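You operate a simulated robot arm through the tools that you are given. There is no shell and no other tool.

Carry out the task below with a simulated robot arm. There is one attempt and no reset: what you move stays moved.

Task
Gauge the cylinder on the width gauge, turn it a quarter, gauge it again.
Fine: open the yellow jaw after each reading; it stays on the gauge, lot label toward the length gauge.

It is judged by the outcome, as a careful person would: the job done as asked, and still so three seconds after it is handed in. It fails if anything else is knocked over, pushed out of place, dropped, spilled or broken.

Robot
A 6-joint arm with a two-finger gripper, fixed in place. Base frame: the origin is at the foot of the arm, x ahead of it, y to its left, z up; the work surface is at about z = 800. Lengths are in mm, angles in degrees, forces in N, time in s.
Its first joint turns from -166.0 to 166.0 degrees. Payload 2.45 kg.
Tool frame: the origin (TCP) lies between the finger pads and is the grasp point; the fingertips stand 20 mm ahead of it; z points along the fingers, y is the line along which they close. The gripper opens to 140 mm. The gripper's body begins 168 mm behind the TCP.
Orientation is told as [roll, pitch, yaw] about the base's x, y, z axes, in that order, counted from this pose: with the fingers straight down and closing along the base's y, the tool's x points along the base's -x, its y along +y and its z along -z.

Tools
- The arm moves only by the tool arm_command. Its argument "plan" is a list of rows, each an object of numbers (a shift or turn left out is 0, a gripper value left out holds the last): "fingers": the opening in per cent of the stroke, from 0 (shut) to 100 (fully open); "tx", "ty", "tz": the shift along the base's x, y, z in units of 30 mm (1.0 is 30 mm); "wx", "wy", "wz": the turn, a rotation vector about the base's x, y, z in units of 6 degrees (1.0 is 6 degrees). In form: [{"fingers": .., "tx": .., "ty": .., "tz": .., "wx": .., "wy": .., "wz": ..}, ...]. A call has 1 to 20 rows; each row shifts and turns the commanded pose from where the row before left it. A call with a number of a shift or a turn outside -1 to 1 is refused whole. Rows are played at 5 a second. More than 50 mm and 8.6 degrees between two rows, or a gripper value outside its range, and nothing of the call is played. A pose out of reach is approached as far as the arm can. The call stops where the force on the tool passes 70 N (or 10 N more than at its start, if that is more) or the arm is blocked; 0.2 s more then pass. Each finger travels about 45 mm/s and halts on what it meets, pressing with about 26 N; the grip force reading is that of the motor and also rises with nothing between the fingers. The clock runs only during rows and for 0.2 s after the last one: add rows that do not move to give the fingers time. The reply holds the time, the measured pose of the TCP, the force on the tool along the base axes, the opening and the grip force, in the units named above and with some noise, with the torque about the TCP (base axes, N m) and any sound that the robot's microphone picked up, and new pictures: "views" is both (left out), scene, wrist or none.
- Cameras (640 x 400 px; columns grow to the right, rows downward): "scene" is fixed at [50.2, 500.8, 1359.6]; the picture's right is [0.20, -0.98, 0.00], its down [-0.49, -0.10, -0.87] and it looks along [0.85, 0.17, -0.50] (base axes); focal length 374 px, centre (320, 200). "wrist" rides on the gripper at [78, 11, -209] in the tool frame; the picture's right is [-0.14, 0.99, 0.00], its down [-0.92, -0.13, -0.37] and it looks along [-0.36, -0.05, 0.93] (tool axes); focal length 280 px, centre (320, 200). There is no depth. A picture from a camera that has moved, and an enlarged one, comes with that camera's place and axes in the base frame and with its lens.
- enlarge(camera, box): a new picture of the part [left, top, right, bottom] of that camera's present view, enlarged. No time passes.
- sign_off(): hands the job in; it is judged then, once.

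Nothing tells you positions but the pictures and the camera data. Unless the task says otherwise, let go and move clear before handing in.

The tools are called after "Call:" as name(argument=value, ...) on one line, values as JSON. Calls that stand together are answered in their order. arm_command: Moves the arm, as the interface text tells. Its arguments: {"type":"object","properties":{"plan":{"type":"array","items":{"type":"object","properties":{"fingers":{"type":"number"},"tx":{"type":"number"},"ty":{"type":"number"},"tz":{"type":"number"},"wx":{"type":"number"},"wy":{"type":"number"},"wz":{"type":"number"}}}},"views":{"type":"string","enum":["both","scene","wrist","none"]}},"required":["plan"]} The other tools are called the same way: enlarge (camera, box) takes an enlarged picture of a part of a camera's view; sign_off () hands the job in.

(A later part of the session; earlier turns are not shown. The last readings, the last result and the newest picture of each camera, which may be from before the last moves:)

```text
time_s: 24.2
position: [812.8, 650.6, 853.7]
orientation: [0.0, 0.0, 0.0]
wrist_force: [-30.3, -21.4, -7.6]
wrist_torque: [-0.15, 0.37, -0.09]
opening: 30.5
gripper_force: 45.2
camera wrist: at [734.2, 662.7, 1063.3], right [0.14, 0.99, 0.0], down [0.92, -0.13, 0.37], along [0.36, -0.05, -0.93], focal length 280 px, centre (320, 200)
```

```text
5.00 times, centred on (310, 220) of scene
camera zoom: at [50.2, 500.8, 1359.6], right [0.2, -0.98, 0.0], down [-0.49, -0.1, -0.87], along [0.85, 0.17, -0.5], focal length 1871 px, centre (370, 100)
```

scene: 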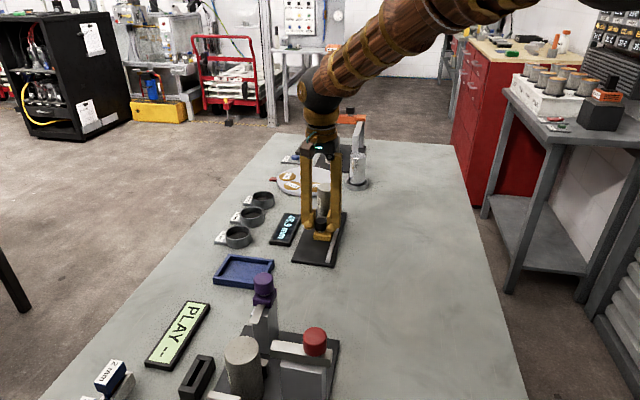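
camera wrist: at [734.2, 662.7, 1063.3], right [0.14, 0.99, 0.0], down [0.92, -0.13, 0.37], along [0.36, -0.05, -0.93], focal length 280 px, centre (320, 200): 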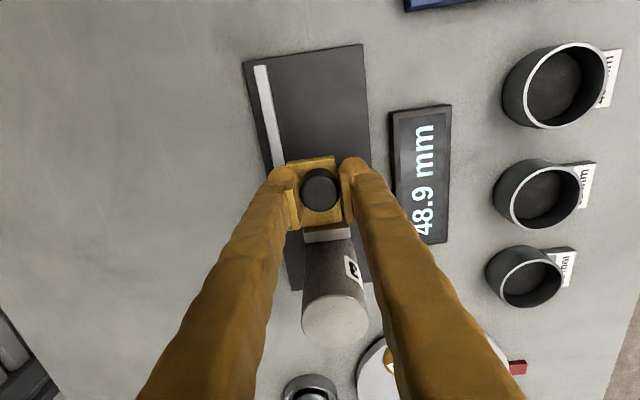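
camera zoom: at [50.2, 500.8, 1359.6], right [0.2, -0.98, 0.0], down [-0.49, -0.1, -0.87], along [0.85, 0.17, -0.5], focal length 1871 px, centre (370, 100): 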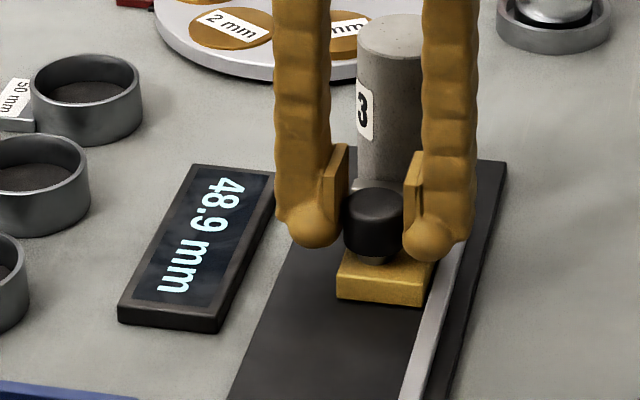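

Force has built to 30 N against the anvil and the reading holds: first reading 48.9 mm. Now I'll open the jaw by drawing the knob back to where it started.

Call:
arm_command(plan=[{"tx": -0.05}, {"tx": -0.14}, {"tx": -0.2}, {"tx": -0.2}, {"tx": -0.2}, {"tx": -0.2}, {"tx": -0.2}, {"tx": -0.1}, {}])

Call:
enlarge(camera="scene", box=[270, 180, 350, 280])

Call:
enlarge(camera="wrist", box=[250, 130, 450, 330])

```text
time_s: 26.2
position: [774.8, 649.4, 854.4]
orientation: [0.1, -0.1, 0.1]
wrist_force: [13.2, -15.7, -8.4]
wrist_torque: [-0.13, -0.35, 0.02]
opening: 30.5
gripper_force: 45.3
camera wrist: at [696.4, 662.5, 1063.4], right [0.14, 0.99, 0.0], down [0.92, -0.13, 0.37], along [0.37, -0.05, -0.93], focal length 280 px, centre (320, 200)
```

scene: 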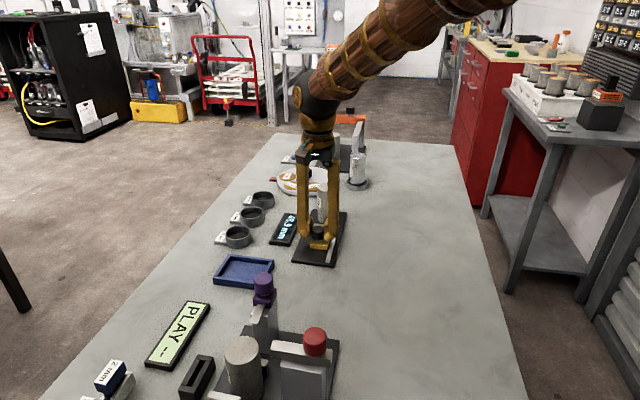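
wrist: 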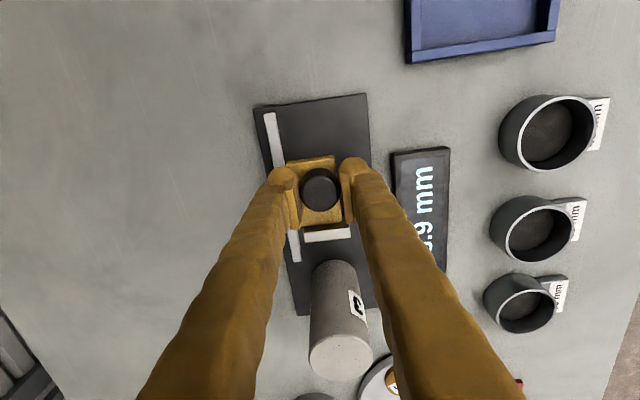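

```text
4.00 times, centred on (310, 230) of scene
camera zoom: at [50.2, 500.8, 1359.6], right [0.2, -0.98, 0.0], down [-0.49, -0.1, -0.87], along [0.85, 0.17, -0.5], focal length 1497 px, centre (360, 80)
```

zoom: 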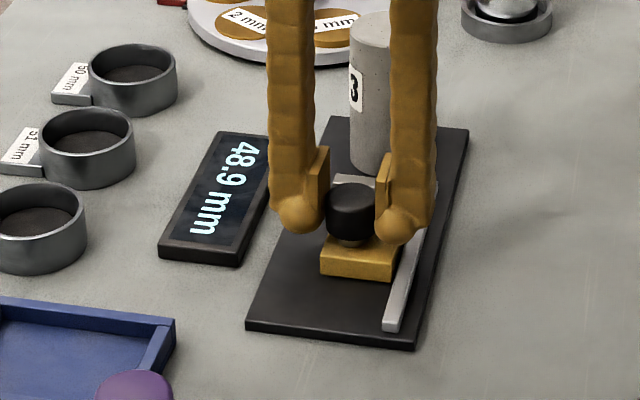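

```text
2.00 times, centred on (350, 230) of wrist
camera zoom: at [696.4, 662.5, 1063.4], right [0.14, 0.99, 0.0], down [0.92, -0.13, 0.37], along [0.37, -0.05, -0.93], focal length 561 px, centre (260, 140)
```

zoom: 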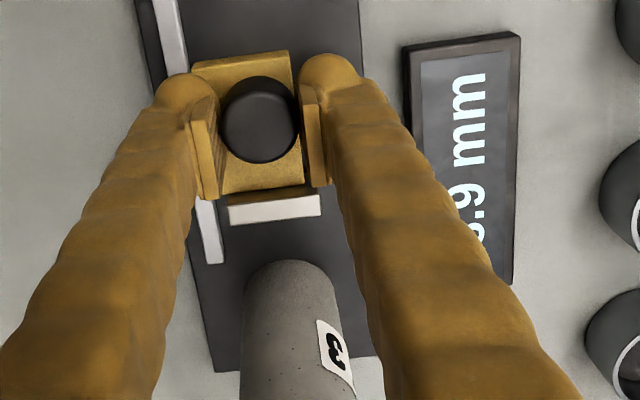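

The jaw is open again and the display holds 48.9 mm. I'll release the knob, rise clear, and go above the cylinder.

Call:
arm_command(plan=[{"tx": 0.02}, {"fingers": 45}, {}, {}, {"tz": 0.5}, {"tz": 1}, {"tz": 1}, {"tz": 1}, {"tz": 0.5}, {}])

Call:
enlarge(camera="scene", box=[270, 160, 370, 280])

Call:
enlarge(camera="wrist", box=[240, 130, 440, 330])

```text
time_s: 28.4
position: [774.8, 648.8, 973.4]
orientation: [0.1, 0.1, 0.0]
wrist_force: [0.3, 0.2, -0.6]
wrist_torque: [0.01, 0.0, -0.03]
opening: 62.8
gripper_force: 0.1
camera wrist: at [696.4, 662.7, 1183.1], right [0.14, 0.99, 0.0], down [0.92, -0.13, 0.37], along [0.36, -0.05, -0.93], focal length 280 px, centre (320, 200)
```

scene: 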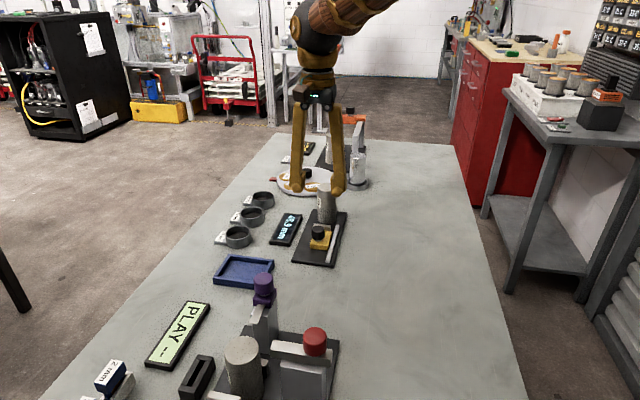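
wrist: 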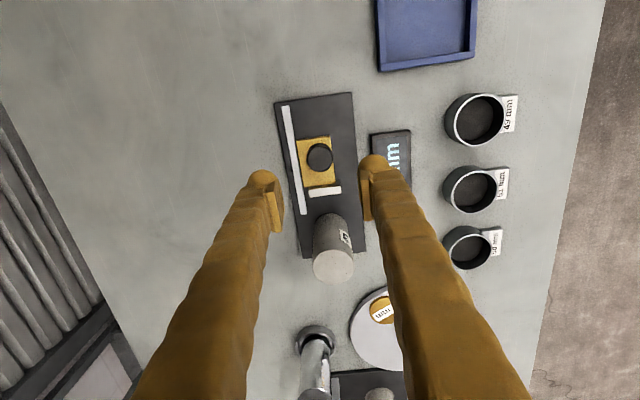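

```text
3.33 times, centred on (320, 220) of scene
camera zoom: at [50.2, 500.8, 1359.6], right [0.2, -0.98, 0.0], down [-0.49, -0.1, -0.87], along [0.85, 0.17, -0.5], focal length 1247 px, centre (320, 133)
```

zoom: 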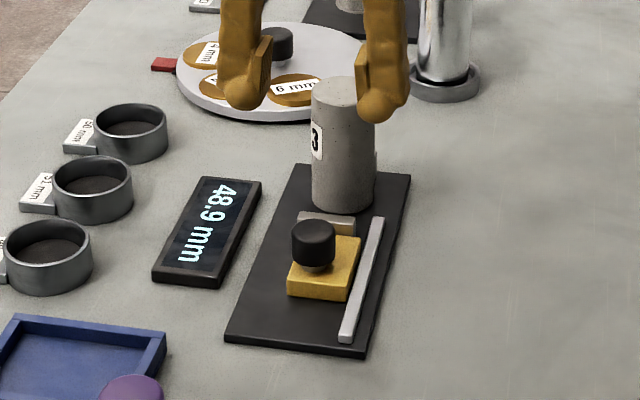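

```text
2.00 times, centred on (340, 230) of wrist
camera zoom: at [696.4, 662.7, 1183.1], right [0.14, 0.99, 0.0], down [0.92, -0.13, 0.37], along [0.36, -0.05, -0.93], focal length 561 px, centre (280, 140)
```

zoom: 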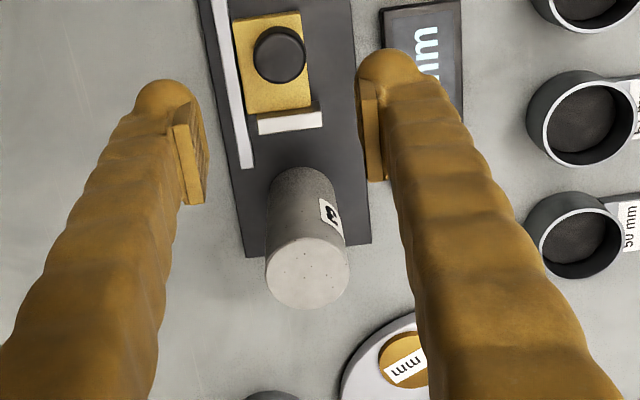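

The jaw is open, the cylinder stands against the anvil at about (889.5, 652), and the display still shows 48.9. I'll widen the fingers a little and move above the cylinder to check centring.

Call:
arm_command(plan=[{"tx": 0.8, "fingers": 60}, {"tx": 0.8}, {"tx": 0.8}, {"tx": 0.8}, {"tx": 0.6, "ty": 0.06}, {}, {}])

Call:
enlarge(camera="wrist", box=[220, 60, 420, 260])

Call:
enlarge(camera="scene", box=[270, 140, 390, 260])

```text
time_s: 30.0
position: [889.6, 651.5, 974.3]
orientation: [0.0, 0.0, 0.1]
wrist_force: [0.5, -0.3, -0.8]
wrist_torque: [0.01, 0.01, 0.0]
opening: 83.8
gripper_force: 0.2
camera wrist: at [811.1, 664.4, 1183.5], right [0.14, 0.99, 0.0], down [0.92, -0.13, 0.37], along [0.36, -0.05, -0.93], focal length 280 px, centre (320, 200)
```

scene: 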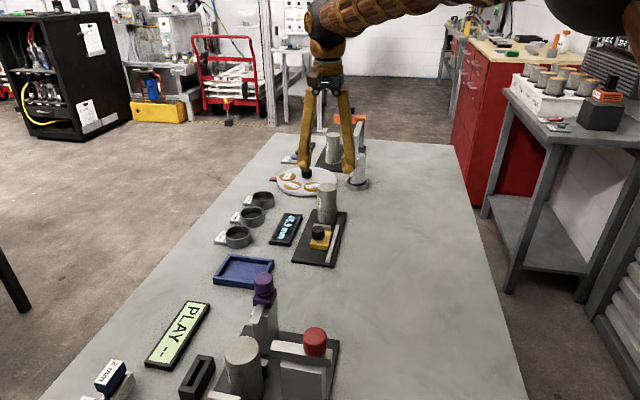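
wrist: 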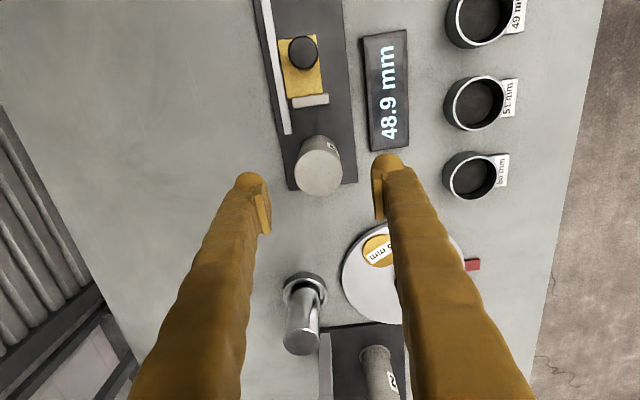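

```text
2.00 times, centred on (320, 160) of wrist
camera zoom: at [811.1, 664.4, 1183.5], right [0.14, 0.99, 0.0], down [0.92, -0.13, 0.37], along [0.36, -0.05, -0.93], focal length 561 px, centre (320, 280)
```

zoom: 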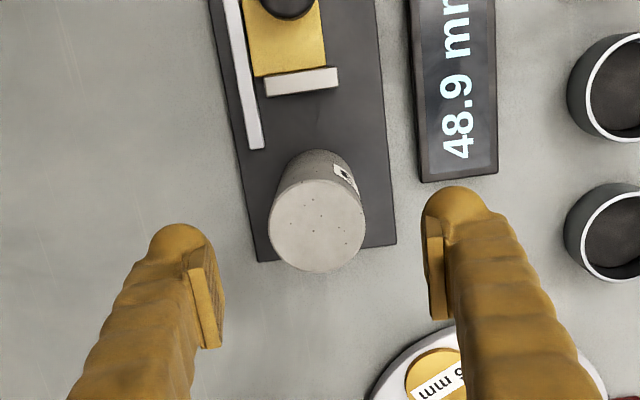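

```text
3.33 times, centred on (330, 200) of scene
camera zoom: at [50.2, 500.8, 1359.6], right [0.2, -0.98, 0.0], down [-0.49, -0.1, -0.87], along [0.85, 0.17, -0.5], focal length 1247 px, centre (287, 200)
```

zoom: 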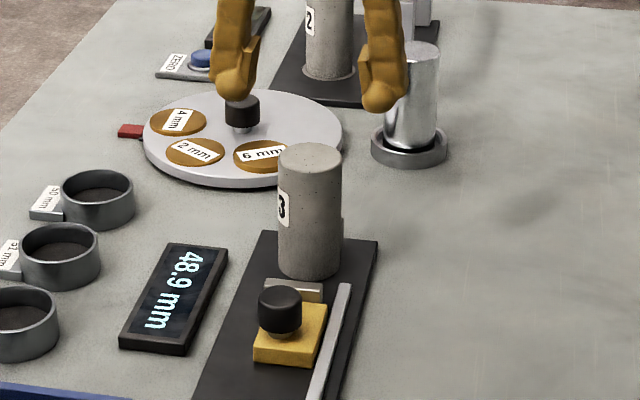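

The cylinder is centred under the tool at (889, 652), top z≈904. I'll lower to TCP z≈880 so the fingertips stay about 22 mm above the anvil and jaw faces.

Call:
arm_command(plan=[{"tz": -0.7}, {"tz": -0.7}, {"tz": -0.7}, {"tz": -0.6}, {"tz": -0.43}, {}])

Call:
enlarge(camera="wrist", box=[220, 100, 420, 300])

Call:
enlarge(camera="scene", box=[270, 140, 390, 260])

```text
time_s: 31.4
position: [888.9, 652.3, 880.8]
orientation: [0.1, 0.0, 0.0]
wrist_force: [-0.5, -0.4, 0.5]
wrist_torque: [0.02, 0.0, 0.01]
opening: 83.9
gripper_force: 0.1
camera wrist: at [810.6, 664.5, 1089.5], right [0.14, 0.99, 0.0], down [0.92, -0.13, 0.37], along [0.37, -0.05, -0.93], focal length 280 px, centre (320, 200)
```

scene: 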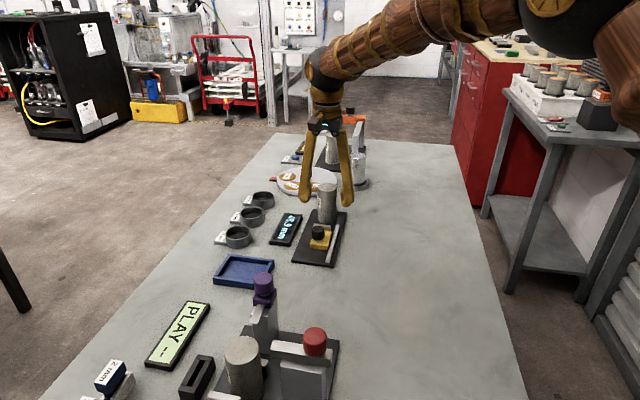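
wrist: 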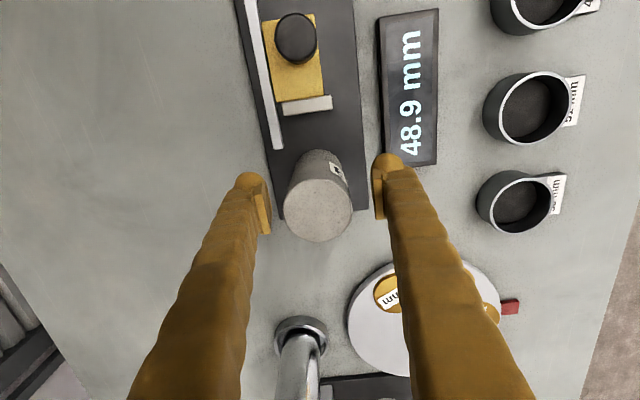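

```text
2.00 times, centred on (320, 200) of wrist
camera zoom: at [810.6, 664.5, 1089.5], right [0.14, 0.99, 0.0], down [0.92, -0.13, 0.37], along [0.37, -0.05, -0.93], focal length 561 px, centre (320, 200)
```

zoom: 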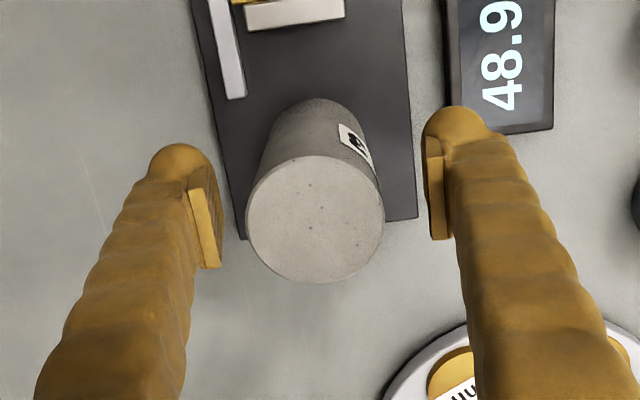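

```text
3.33 times, centred on (330, 200) of scene
camera zoom: at [50.2, 500.8, 1359.6], right [0.2, -0.98, 0.0], down [-0.49, -0.1, -0.87], along [0.85, 0.17, -0.5], focal length 1247 px, centre (287, 200)
```

zoom: 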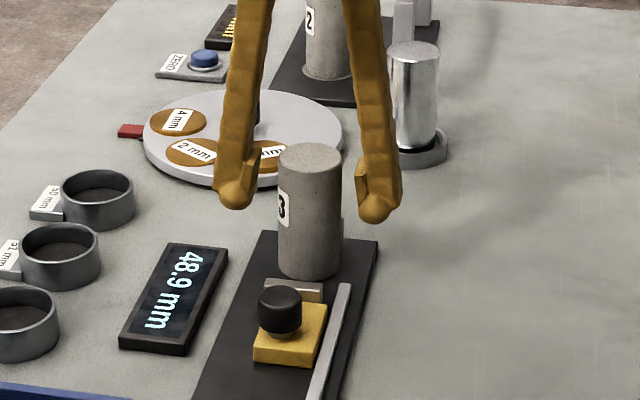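

The tool is in place and reach holds at this height. Fingers straddle the cylinder evenly, so I'll close on it.

Call:
arm_command(plan=[{"fingers": 25}, {}, {}, {}, {}])

Call:
enlarge(camera="scene", box=[270, 140, 390, 260])

```text
time_s: 32.6
position: [889.8, 651.6, 879.7]
orientation: [0.1, 0.0, 0.0]
wrist_force: [0.7, -2.4, 1.6]
wrist_torque: [-0.03, -0.04, -0.01]
opening: 50.3
gripper_force: 25.9
camera wrist: at [810.6, 664.4, 1089.7], right [0.14, 0.99, 0.0], down [0.92, -0.13, 0.37], along [0.37, -0.05, -0.93], focal length 280 px, centre (320, 200)
```

scene: 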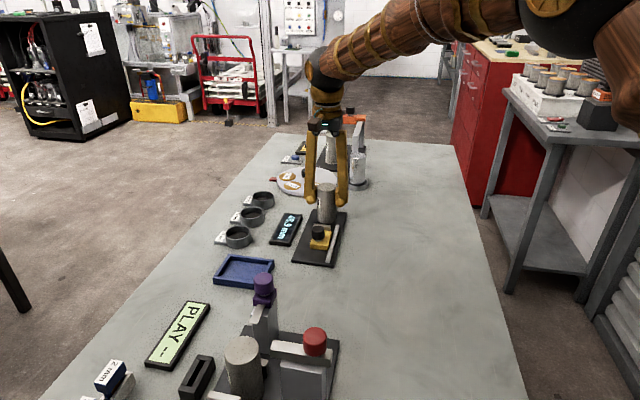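
wrist: 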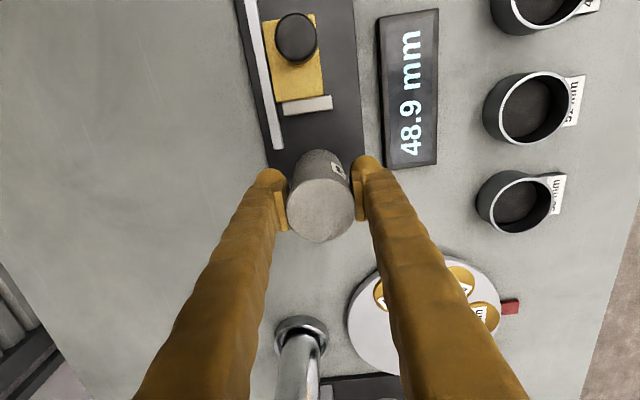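

```text
3.33 times, centred on (330, 200) of scene
camera zoom: at [50.2, 500.8, 1359.6], right [0.2, -0.98, 0.0], down [-0.49, -0.1, -0.87], along [0.85, 0.17, -0.5], focal length 1247 px, centre (287, 200)
```

zoom: 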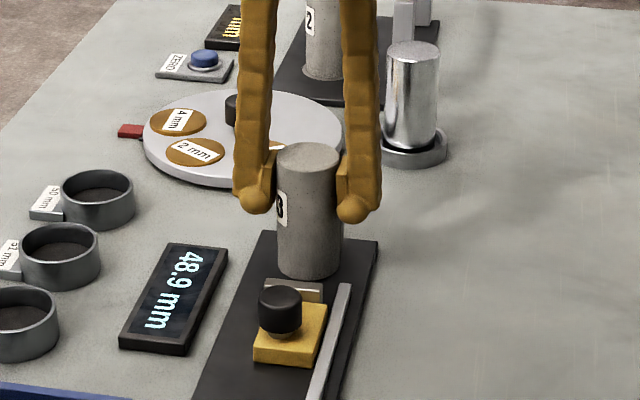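

Gripped at 50.3 mm across y, so the cylinder is slightly out of round against the 48.9 mm in x. I'll lift it about 3 mm so it doesn't scrape, ease 4 mm off the anvil, and check the hold before turning.

Call:
arm_command(plan=[{"tz": 0.05}, {"tz": 0.05}, {"tx": -0.07}, {"tx": -0.06}, {}])

Call:
enlarge(camera="scene", box=[270, 140, 390, 260])

```text
time_s: 33.8
position: [884.0, 652.2, 882.1]
orientation: [0.0, 0.1, 0.0]
wrist_force: [0.2, -0.1, -4.7]
wrist_torque: [0.03, 0.0, 0.04]
opening: 50.2
gripper_force: 26.4
camera wrist: at [806.5, 664.5, 1092.7], right [0.14, 0.99, 0.0], down [0.92, -0.13, 0.37], along [0.36, -0.05, -0.93], focal length 280 px, centre (320, 200)
```

scene: 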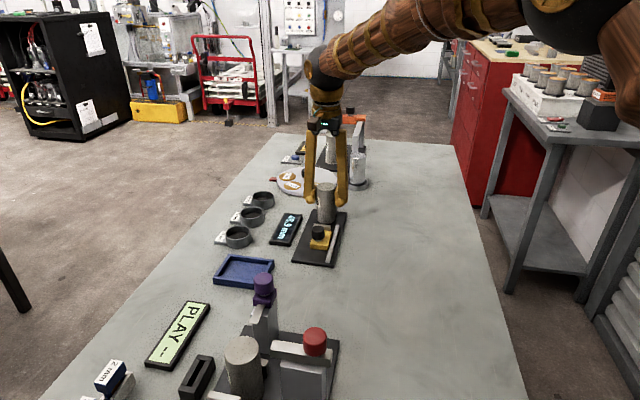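
wrist: 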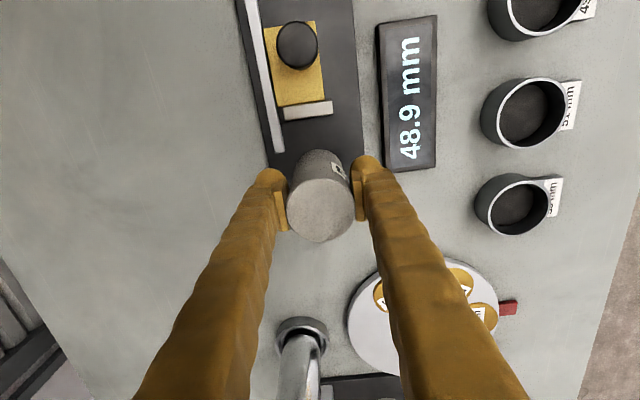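

```text
3.33 times, centred on (330, 200) of scene
camera zoom: at [50.2, 500.8, 1359.6], right [0.2, -0.98, 0.0], down [-0.49, -0.1, -0.87], along [0.85, 0.17, -0.5], focal length 1247 px, centre (287, 200)
```

zoom: 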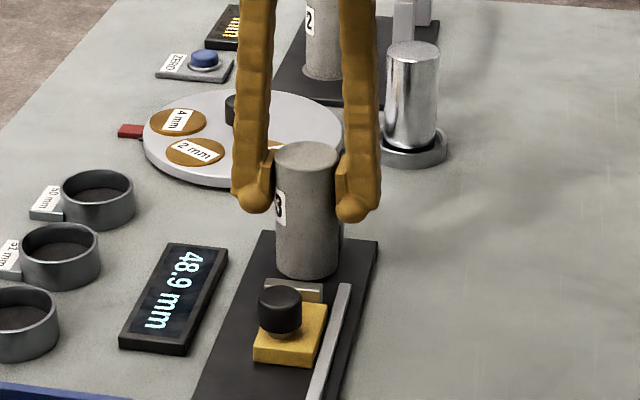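

Lifted cleanly: about 4.7 N of weight is on the gripper. Now turning -90° about z in two parts.

Call:
arm_command(plan=[{"wz": -0.7}, {"wz": -0.8}, {"wz": -0.9}, {"wz": -0.9}, {"wz": -0.9}, {"wz": -0.9}, {"wz": -0.9}, {"wz": -0.9}, {"wz": -0.6}, {}])

Call:
enlarge(camera="scene", box=[270, 140, 390, 260])

```text
time_s: 36.0
position: [885.2, 651.3, 883.5]
orientation: [0.0, 0.0, -45.2]
wrist_force: [0.0, 0.5, -4.2]
wrist_torque: [0.01, -0.01, 0.0]
opening: 50.1
gripper_force: 25.7
camera wrist: at [837.2, 716.6, 1092.4], right [0.8, 0.6, 0.0], down [0.56, -0.74, 0.37], along [0.22, -0.29, -0.93], focal length 280 px, centre (320, 200)
```

scene: 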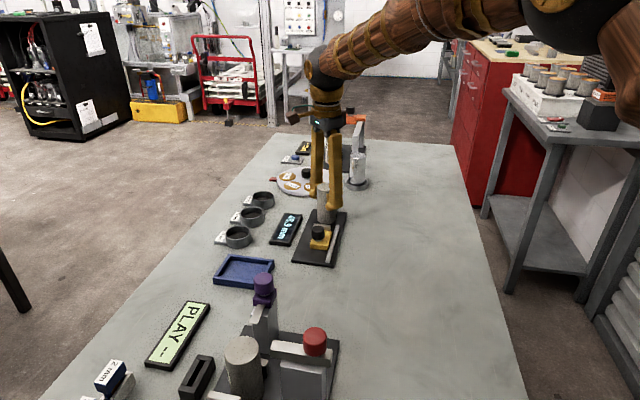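
wrist: 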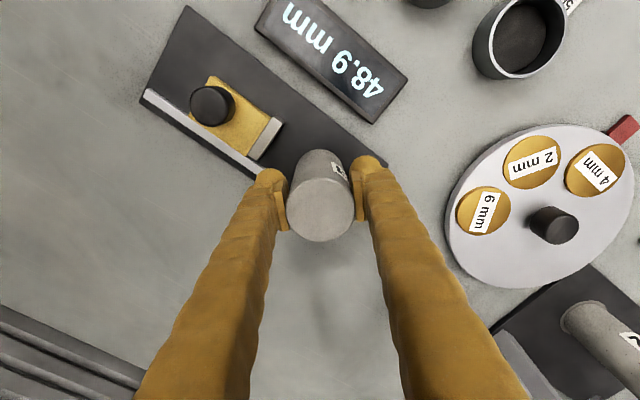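

```text
3.33 times, centred on (330, 200) of scene
camera zoom: at [50.2, 500.8, 1359.6], right [0.2, -0.98, 0.0], down [-0.49, -0.1, -0.87], along [0.85, 0.17, -0.5], focal length 1247 px, centre (287, 200)
```

zoom: 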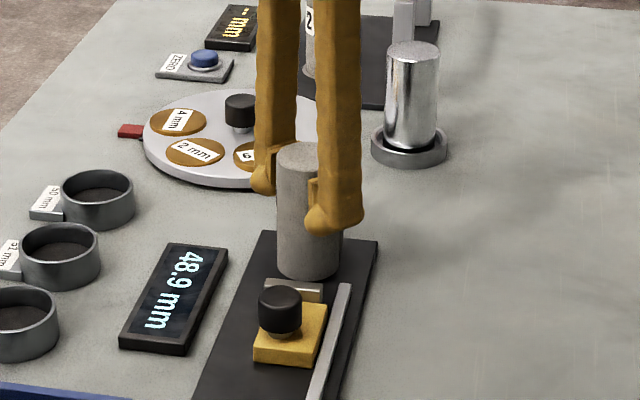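

Halfway, at -45.2°, and holding steady. Continuing the other 45°.

Call:
arm_command(plan=[{"wz": -0.7}, {"wz": -0.8}, {"wz": -0.9}, {"wz": -0.9}, {"wz": -0.9}, {"wz": -0.9}, {"wz": -0.9}, {"wz": -0.9}, {"wz": -0.6}, {}, {}])

Call:
enlarge(camera="scene", box=[270, 140, 390, 260])

Call:
enlarge(camera="wrist", box=[220, 100, 420, 260])

```text
time_s: 38.4
position: [884.7, 650.8, 883.3]
orientation: [0.0, 0.0, -90.0]
wrist_force: [-0.5, -0.4, -4.1]
wrist_torque: [0.01, -0.03, -0.01]
opening: 50.3
gripper_force: 26.1
camera wrist: at [895.8, 731.7, 1092.3], right [0.99, -0.14, 0.0], down [-0.13, -0.92, 0.37], along [-0.05, -0.37, -0.93], focal length 280 px, centre (320, 200)
```

scene: 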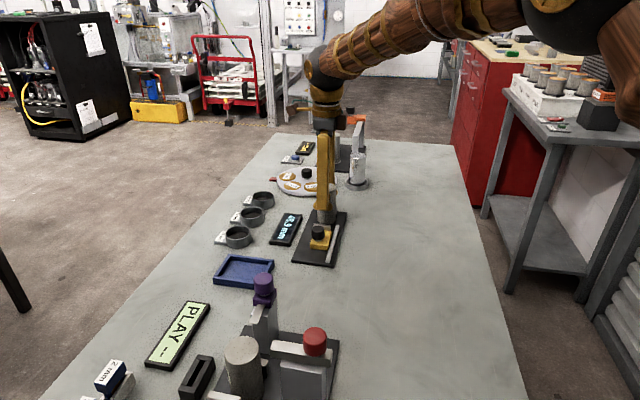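
wrist: 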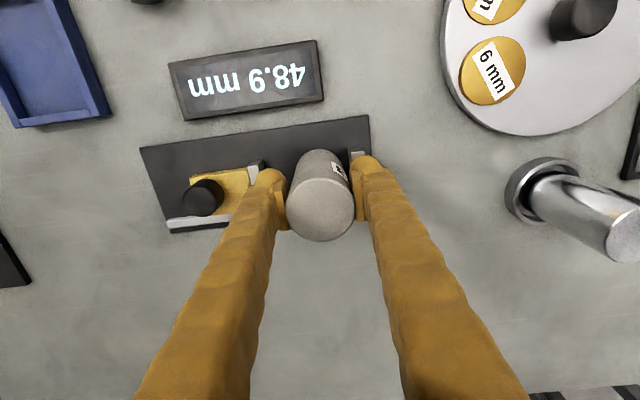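

```text
3.33 times, centred on (330, 200) of scene
camera zoom: at [50.2, 500.8, 1359.6], right [0.2, -0.98, 0.0], down [-0.49, -0.1, -0.87], along [0.85, 0.17, -0.5], focal length 1247 px, centre (287, 200)
```

zoom: 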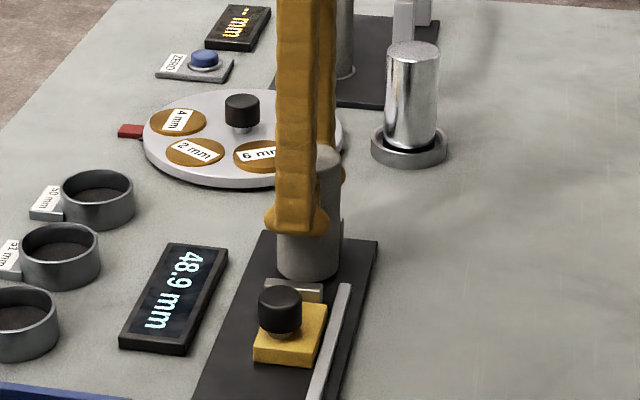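

```text
2.50 times, centred on (320, 180) of wrist
camera zoom: at [895.8, 731.7, 1092.3], right [0.99, -0.14, 0.0], down [-0.13, -0.92, 0.37], along [-0.05, -0.37, -0.93], focal length 701 px, centre (320, 250)
```

zoom: 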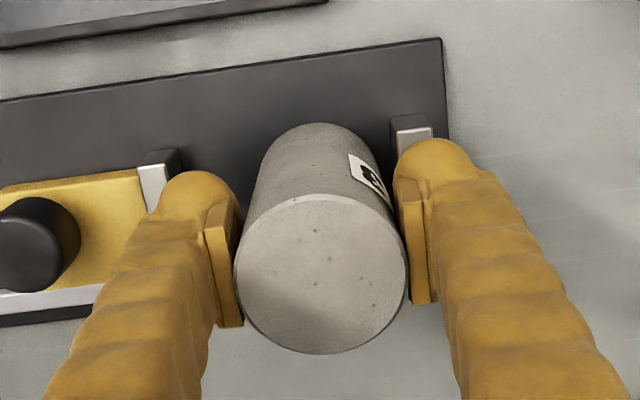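

The turn is exactly -90°, with the label now toward +x. Lowering it back onto the gauge.

Call:
arm_command(plan=[{"tz": -0.05}, {"tz": -0.04}, {}, {}], views="scene")

```text
time_s: 39.4
position: [885.4, 651.2, 881.1]
orientation: [-0.1, 0.0, -89.9]
wrist_force: [-0.3, -0.2, -4.6]
wrist_torque: [-0.02, 0.01, 0.02]
opening: 50.1
gripper_force: 25.9
```

scene: 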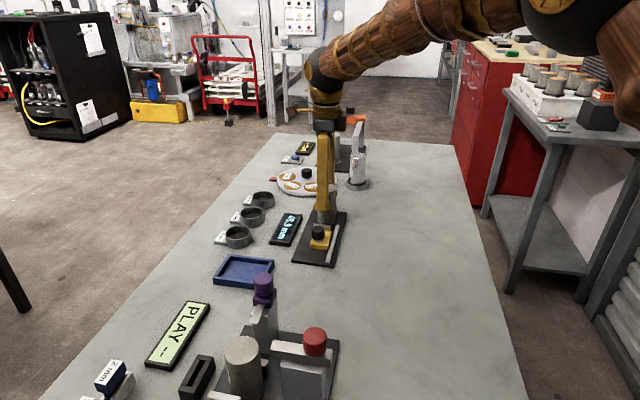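

Call:
arm_command(plan=[{"tz": -0.012}, {"tz": -0.012}, {}], views="none")

```text
time_s: 40.2
position: [884.3, 651.6, 879.7]
orientation: [0.0, 0.0, -90.0]
wrist_force: [-2.7, -0.9, 2.8]
wrist_torque: [-0.06, -0.03, -0.03]
opening: 50.1
gripper_force: 26.1
```

The cylinder is resting on the gauge (force changed from -4.6 to +2.8 N). Releasing and rising straight up.

Call:
arm_command(plan=[{"fingers": 58}, {}, {}, {}, {"tz": 0.4}, {"tz": 0.8}, {"tz": 1}, {"tz": 1}, {"tz": 1}, {}])

Call:
enlarge(camera="scene", box=[270, 140, 390, 260])

Call:
enlarge(camera="wrist", box=[220, 100, 420, 260])

```text
time_s: 42.4
position: [883.9, 651.8, 1006.6]
orientation: [0.0, 0.1, -90.1]
wrist_force: [0.3, 0.2, 0.2]
wrist_torque: [-0.01, 0.01, 0.0]
opening: 81.3
gripper_force: 0.1
camera wrist: at [894.9, 732.0, 1215.2], right [0.99, -0.14, 0.0], down [-0.13, -0.92, 0.37], along [-0.05, -0.37, -0.93], focal length 280 px, centre (320, 200)
```

scene: 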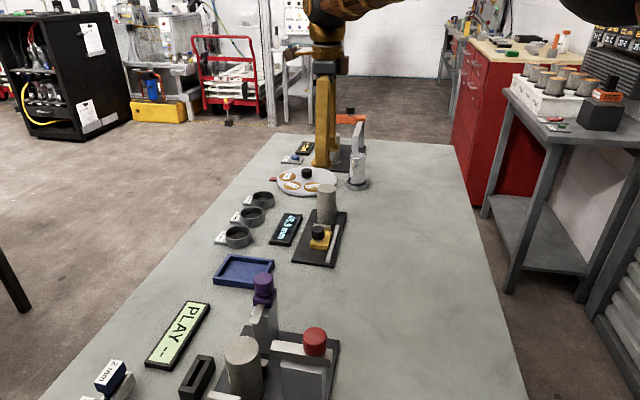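
wrist: 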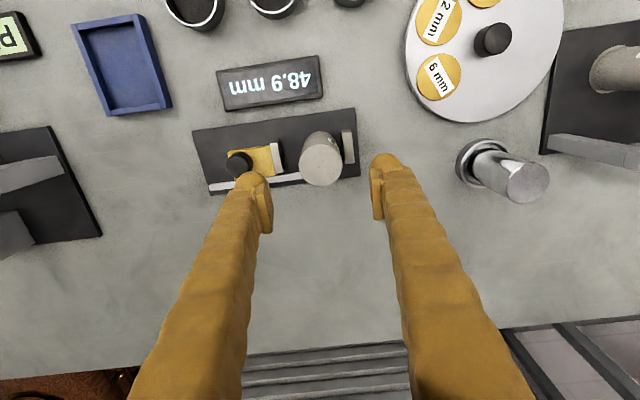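

```text
3.33 times, centred on (330, 200) of scene
camera zoom: at [50.2, 500.8, 1359.6], right [0.2, -0.98, 0.0], down [-0.49, -0.1, -0.87], along [0.85, 0.17, -0.5], focal length 1247 px, centre (287, 200)
```

zoom: 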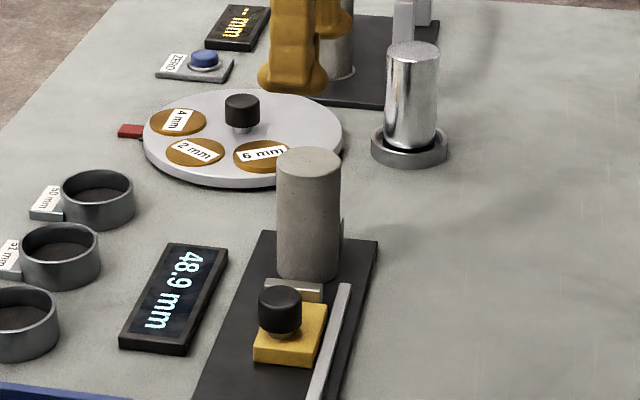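

```text
2.50 times, centred on (320, 180) of wrist
camera zoom: at [894.9, 732.0, 1215.2], right [0.99, -0.14, 0.0], down [-0.13, -0.92, 0.37], along [-0.05, -0.37, -0.93], focal length 701 px, centre (320, 250)
```

zoom: 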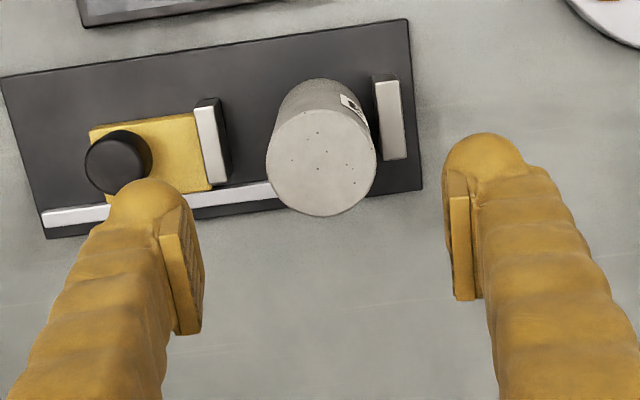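

The cylinder stands on the gauge, label toward +x, with the jaw open. I'll go back over the knob at yaw 0 for the second reading.

Call:
arm_command(plan=[{"tx": -0.245, "ty": -0.065, "wz": 1, "fingers": 45}, {"tx": -0.245, "wz": 1}, {"tx": -0.245, "wz": 1}, {"tx": -0.245, "wz": 1}, {"tx": -0.245, "wz": 1}, {"tx": -0.245, "wz": 1}, {"tx": -0.245, "wz": 1}, {"tx": -0.245, "wz": 1}, {"tx": -0.245, "wz": 1}, {"tx": -0.245, "wz": 1}, {"tx": -0.245, "wz": 1}, {"tx": -0.245, "wz": 1}, {"tx": -0.245, "wz": 1}, {"tx": -0.245, "wz": 1}, {"tx": -0.24, "wz": 1}, {"tz": -0.9}, {"tz": -0.9}, {}])

Call:
enlarge(camera="wrist", box=[220, 100, 420, 300])

Call:
enlarge(camera="scene", box=[270, 140, 390, 260])

```text
time_s: 46.2
position: [775.1, 650.1, 952.0]
orientation: [0.0, 0.0, -0.1]
wrist_force: [0.5, -0.1, 0.3]
wrist_torque: [-0.01, -0.03, 0.03]
opening: 62.8
gripper_force: 0.1
camera wrist: at [697.4, 662.5, 1160.4], right [0.14, 0.99, 0.0], down [0.92, -0.13, 0.37], along [0.37, -0.05, -0.93], focal length 280 px, centre (320, 200)
```

scene: 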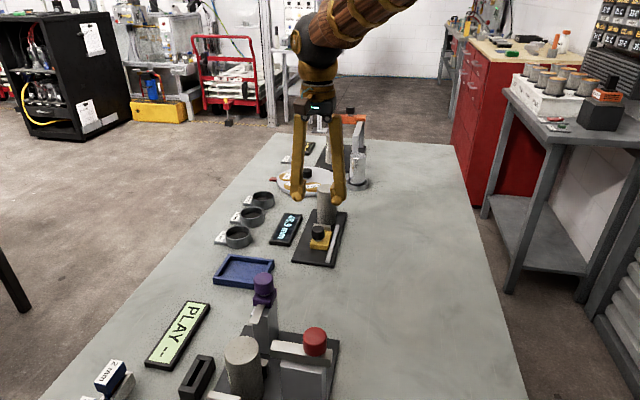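
wrist: 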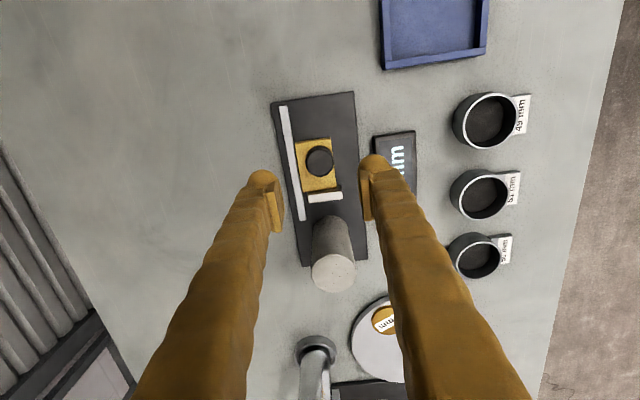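

```text
2.00 times, centred on (320, 200) of wrist
camera zoom: at [697.4, 662.5, 1160.4], right [0.14, 0.99, 0.0], down [0.92, -0.13, 0.37], along [0.37, -0.05, -0.93], focal length 561 px, centre (320, 200)
```

zoom: 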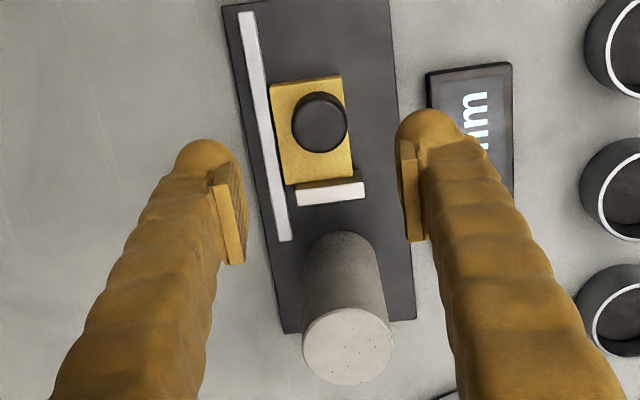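

```text
3.33 times, centred on (330, 200) of scene
camera zoom: at [50.2, 500.8, 1359.6], right [0.2, -0.98, 0.0], down [-0.49, -0.1, -0.87], along [0.85, 0.17, -0.5], focal length 1247 px, centre (287, 200)
```

zoom: 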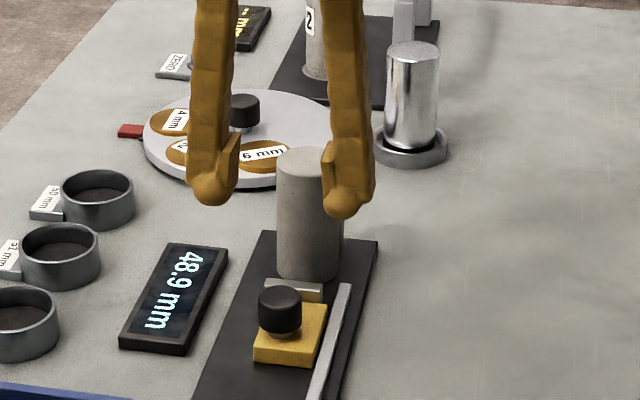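

Aligned over the knob with the same offsets as before. Descending and gripping the knob.

Call:
arm_command(plan=[{"tz": -0.8}, {"tz": -0.8}, {"tz": -0.8}, {"tz": -0.6}, {"tz": -0.25}, {}, {"fingers": 12}, {}, {}, {}, {}])

Call:
enlarge(camera="scene", box=[270, 160, 390, 280])

```text
time_s: 48.6
position: [775.4, 649.9, 853.9]
orientation: [0.0, 0.1, 0.0]
wrist_force: [0.2, 2.7, -2.5]
wrist_torque: [0.03, -0.07, 0.01]
opening: 30.5
gripper_force: 44.8
camera wrist: at [697.3, 662.5, 1063.2], right [0.14, 0.99, 0.0], down [0.92, -0.13, 0.37], along [0.36, -0.05, -0.93], focal length 280 px, centre (320, 200)
```

scene: 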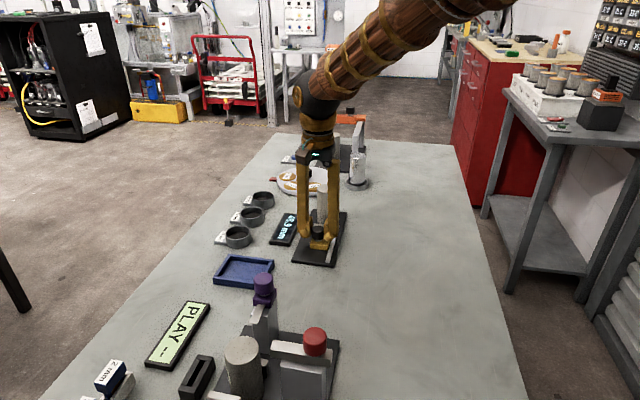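
wrist: 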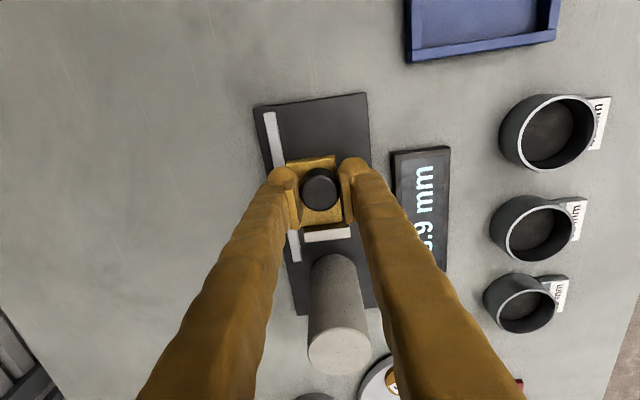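

```text
3.33 times, centred on (330, 220) of scene
camera zoom: at [50.2, 500.8, 1359.6], right [0.2, -0.98, 0.0], down [-0.49, -0.1, -0.87], along [0.85, 0.17, -0.5], focal length 1247 px, centre (287, 133)
```

zoom: 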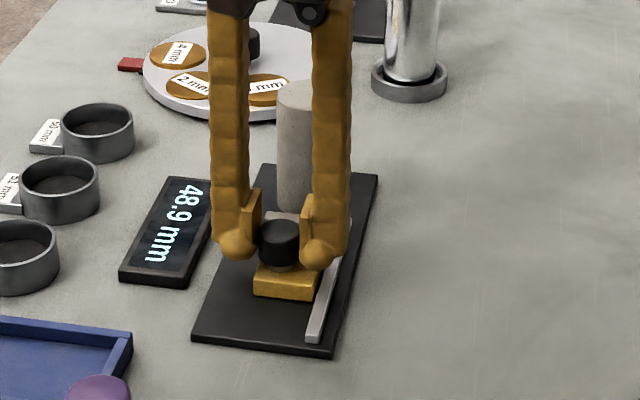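

Clean grip with almost no side load. Sliding the jaw in: quickly at first, then in small steps.

Call:
arm_command(plan=[{"tx": 0.15}, {"tx": 0.15}, {"tx": 0.15}, {"tx": 0.15}, {"tx": 0.1}, {"tx": 0.1}, {"tx": 0.1}, {"tx": 0.07}, {}], views="scene")

Call:
enlarge(camera="scene", box=[270, 160, 390, 280])

```text
time_s: 50.6
position: [805.3, 648.9, 853.3]
orientation: [-0.1, -0.1, 0.0]
wrist_force: [-0.2, 7.6, -7.9]
wrist_torque: [0.07, 0.28, -0.04]
opening: 30.5
gripper_force: 45.4
```

scene: 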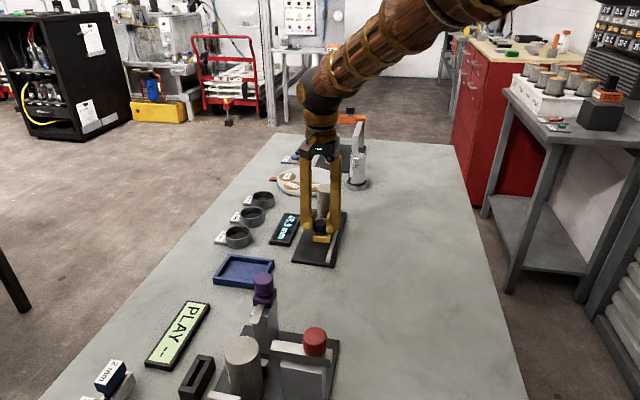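

```text
3.33 times, centred on (330, 220) of scene
camera zoom: at [50.2, 500.8, 1359.6], right [0.2, -0.98, 0.0], down [-0.49, -0.1, -0.87], along [0.85, 0.17, -0.5], focal length 1247 px, centre (287, 133)
```

zoom: 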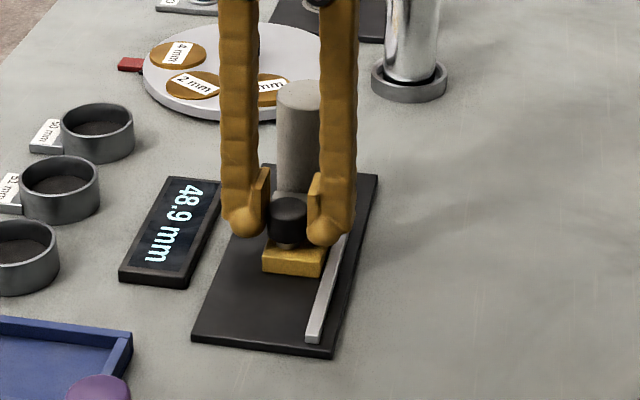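

Call:
arm_command(plan=[{"tx": 0.06}, {"tx": 0.05}, {"tx": 0.04}, {}, {}], views="both")

Call:
enlarge(camera="scene", box=[270, 160, 390, 280])

```text
time_s: 51.8
position: [809.5, 649.6, 853.3]
orientation: [0.0, 0.0, 0.0]
wrist_force: [-1.7, 4.9, -10.8]
wrist_torque: [0.05, 0.04, 0.0]
opening: 30.4
gripper_force: 44.7
camera wrist: at [731.0, 662.5, 1063.3], right [0.14, 0.99, 0.0], down [0.92, -0.13, 0.37], along [0.36, -0.05, -0.93], focal length 280 px, centre (320, 200)
```

scene: 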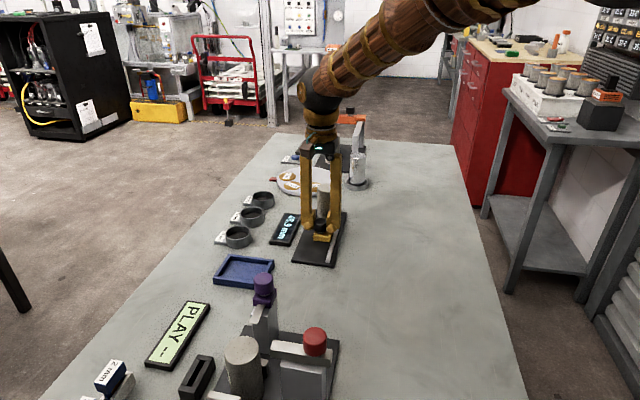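
wrist: 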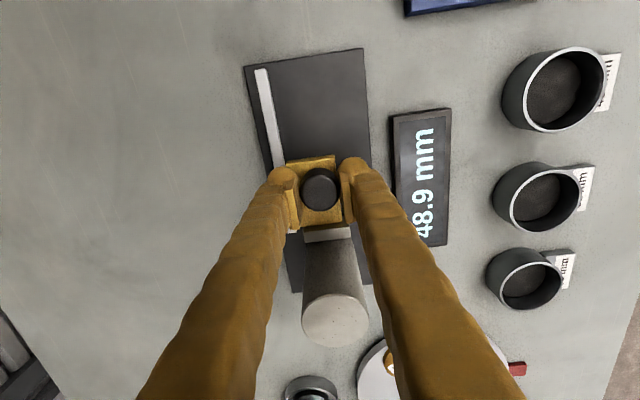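

```text
3.33 times, centred on (330, 220) of scene
camera zoom: at [50.2, 500.8, 1359.6], right [0.2, -0.98, 0.0], down [-0.49, -0.1, -0.87], along [0.85, 0.17, -0.5], focal length 1247 px, centre (287, 133)
```

zoom: 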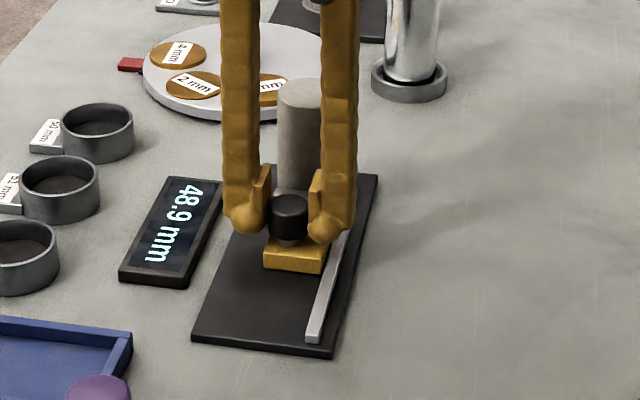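

Call:
arm_command(plan=[{"tx": 0.03}, {"tx": 0.03}, {}, {}])

Call:
enlarge(camera="scene", box=[270, 160, 390, 280])

```text
time_s: 52.8
position: [811.5, 648.7, 853.0]
orientation: [0.0, 0.0, -0.1]
wrist_force: [-3.1, 4.6, -5.7]
wrist_torque: [0.04, 0.04, 0.01]
opening: 30.6
gripper_force: 45.7
camera wrist: at [732.9, 662.4, 1063.4], right [0.14, 0.99, 0.0], down [0.92, -0.13, 0.37], along [0.37, -0.05, -0.93], focal length 280 px, centre (320, 200)
```

scene: 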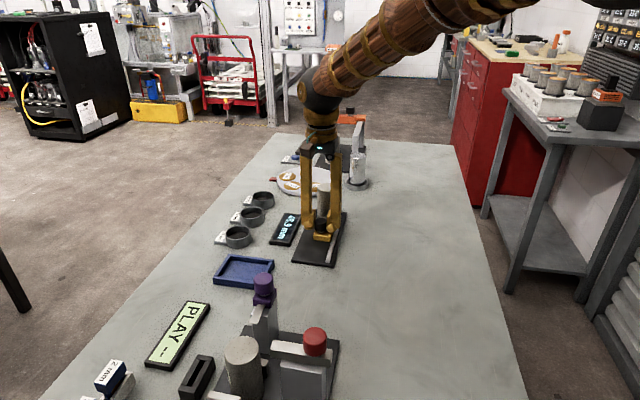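
wrist: 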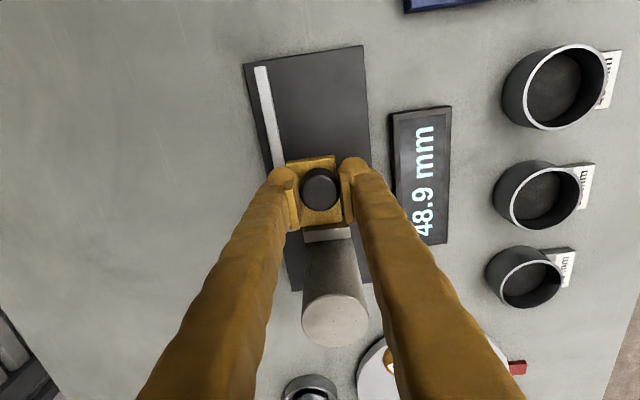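

```text
3.33 times, centred on (330, 220) of scene
camera zoom: at [50.2, 500.8, 1359.6], right [0.2, -0.98, 0.0], down [-0.49, -0.1, -0.87], along [0.85, 0.17, -0.5], focal length 1247 px, centre (287, 133)
```

zoom: 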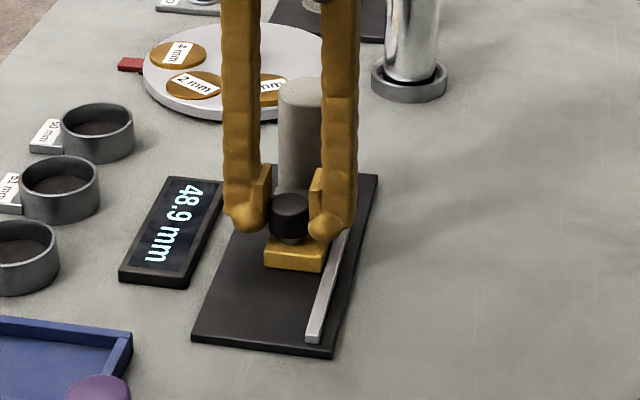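

Call:
arm_command(plan=[{"tx": 0.03}, {"tx": 0.02}, {}, {}])

Call:
enlarge(camera="scene", box=[270, 160, 390, 280])

```text
time_s: 53.8
position: [812.5, 649.7, 853.8]
orientation: [0.0, 0.0, 0.0]
wrist_force: [-1.7, 8.6, -3.3]
wrist_torque: [0.08, 0.1, -0.02]
opening: 30.6
gripper_force: 44.6
camera wrist: at [734.2, 662.4, 1063.4], right [0.14, 0.99, 0.0], down [0.92, -0.13, 0.37], along [0.37, -0.05, -0.93], focal length 280 px, centre (320, 200)
```

scene: 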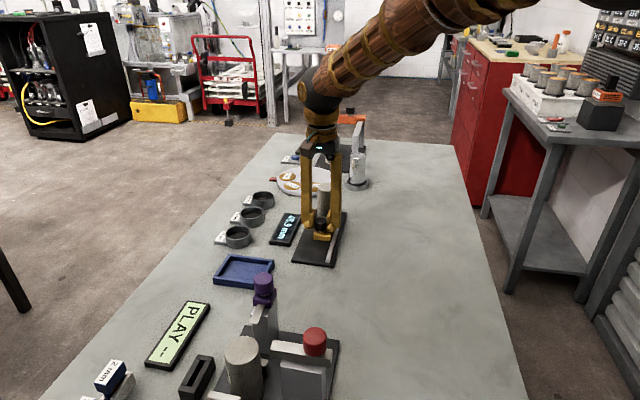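
wrist: 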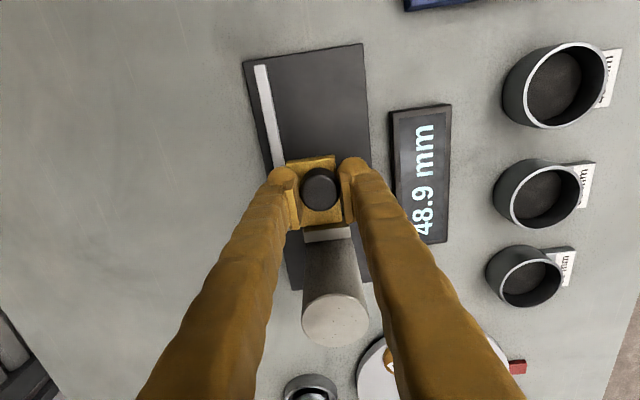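

```text
3.33 times, centred on (330, 220) of scene
camera zoom: at [50.2, 500.8, 1359.6], right [0.2, -0.98, 0.0], down [-0.49, -0.1, -0.87], along [0.85, 0.17, -0.5], focal length 1247 px, centre (287, 133)
```

zoom: 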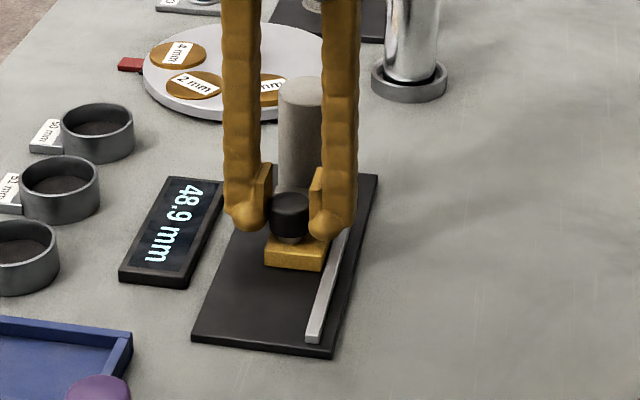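

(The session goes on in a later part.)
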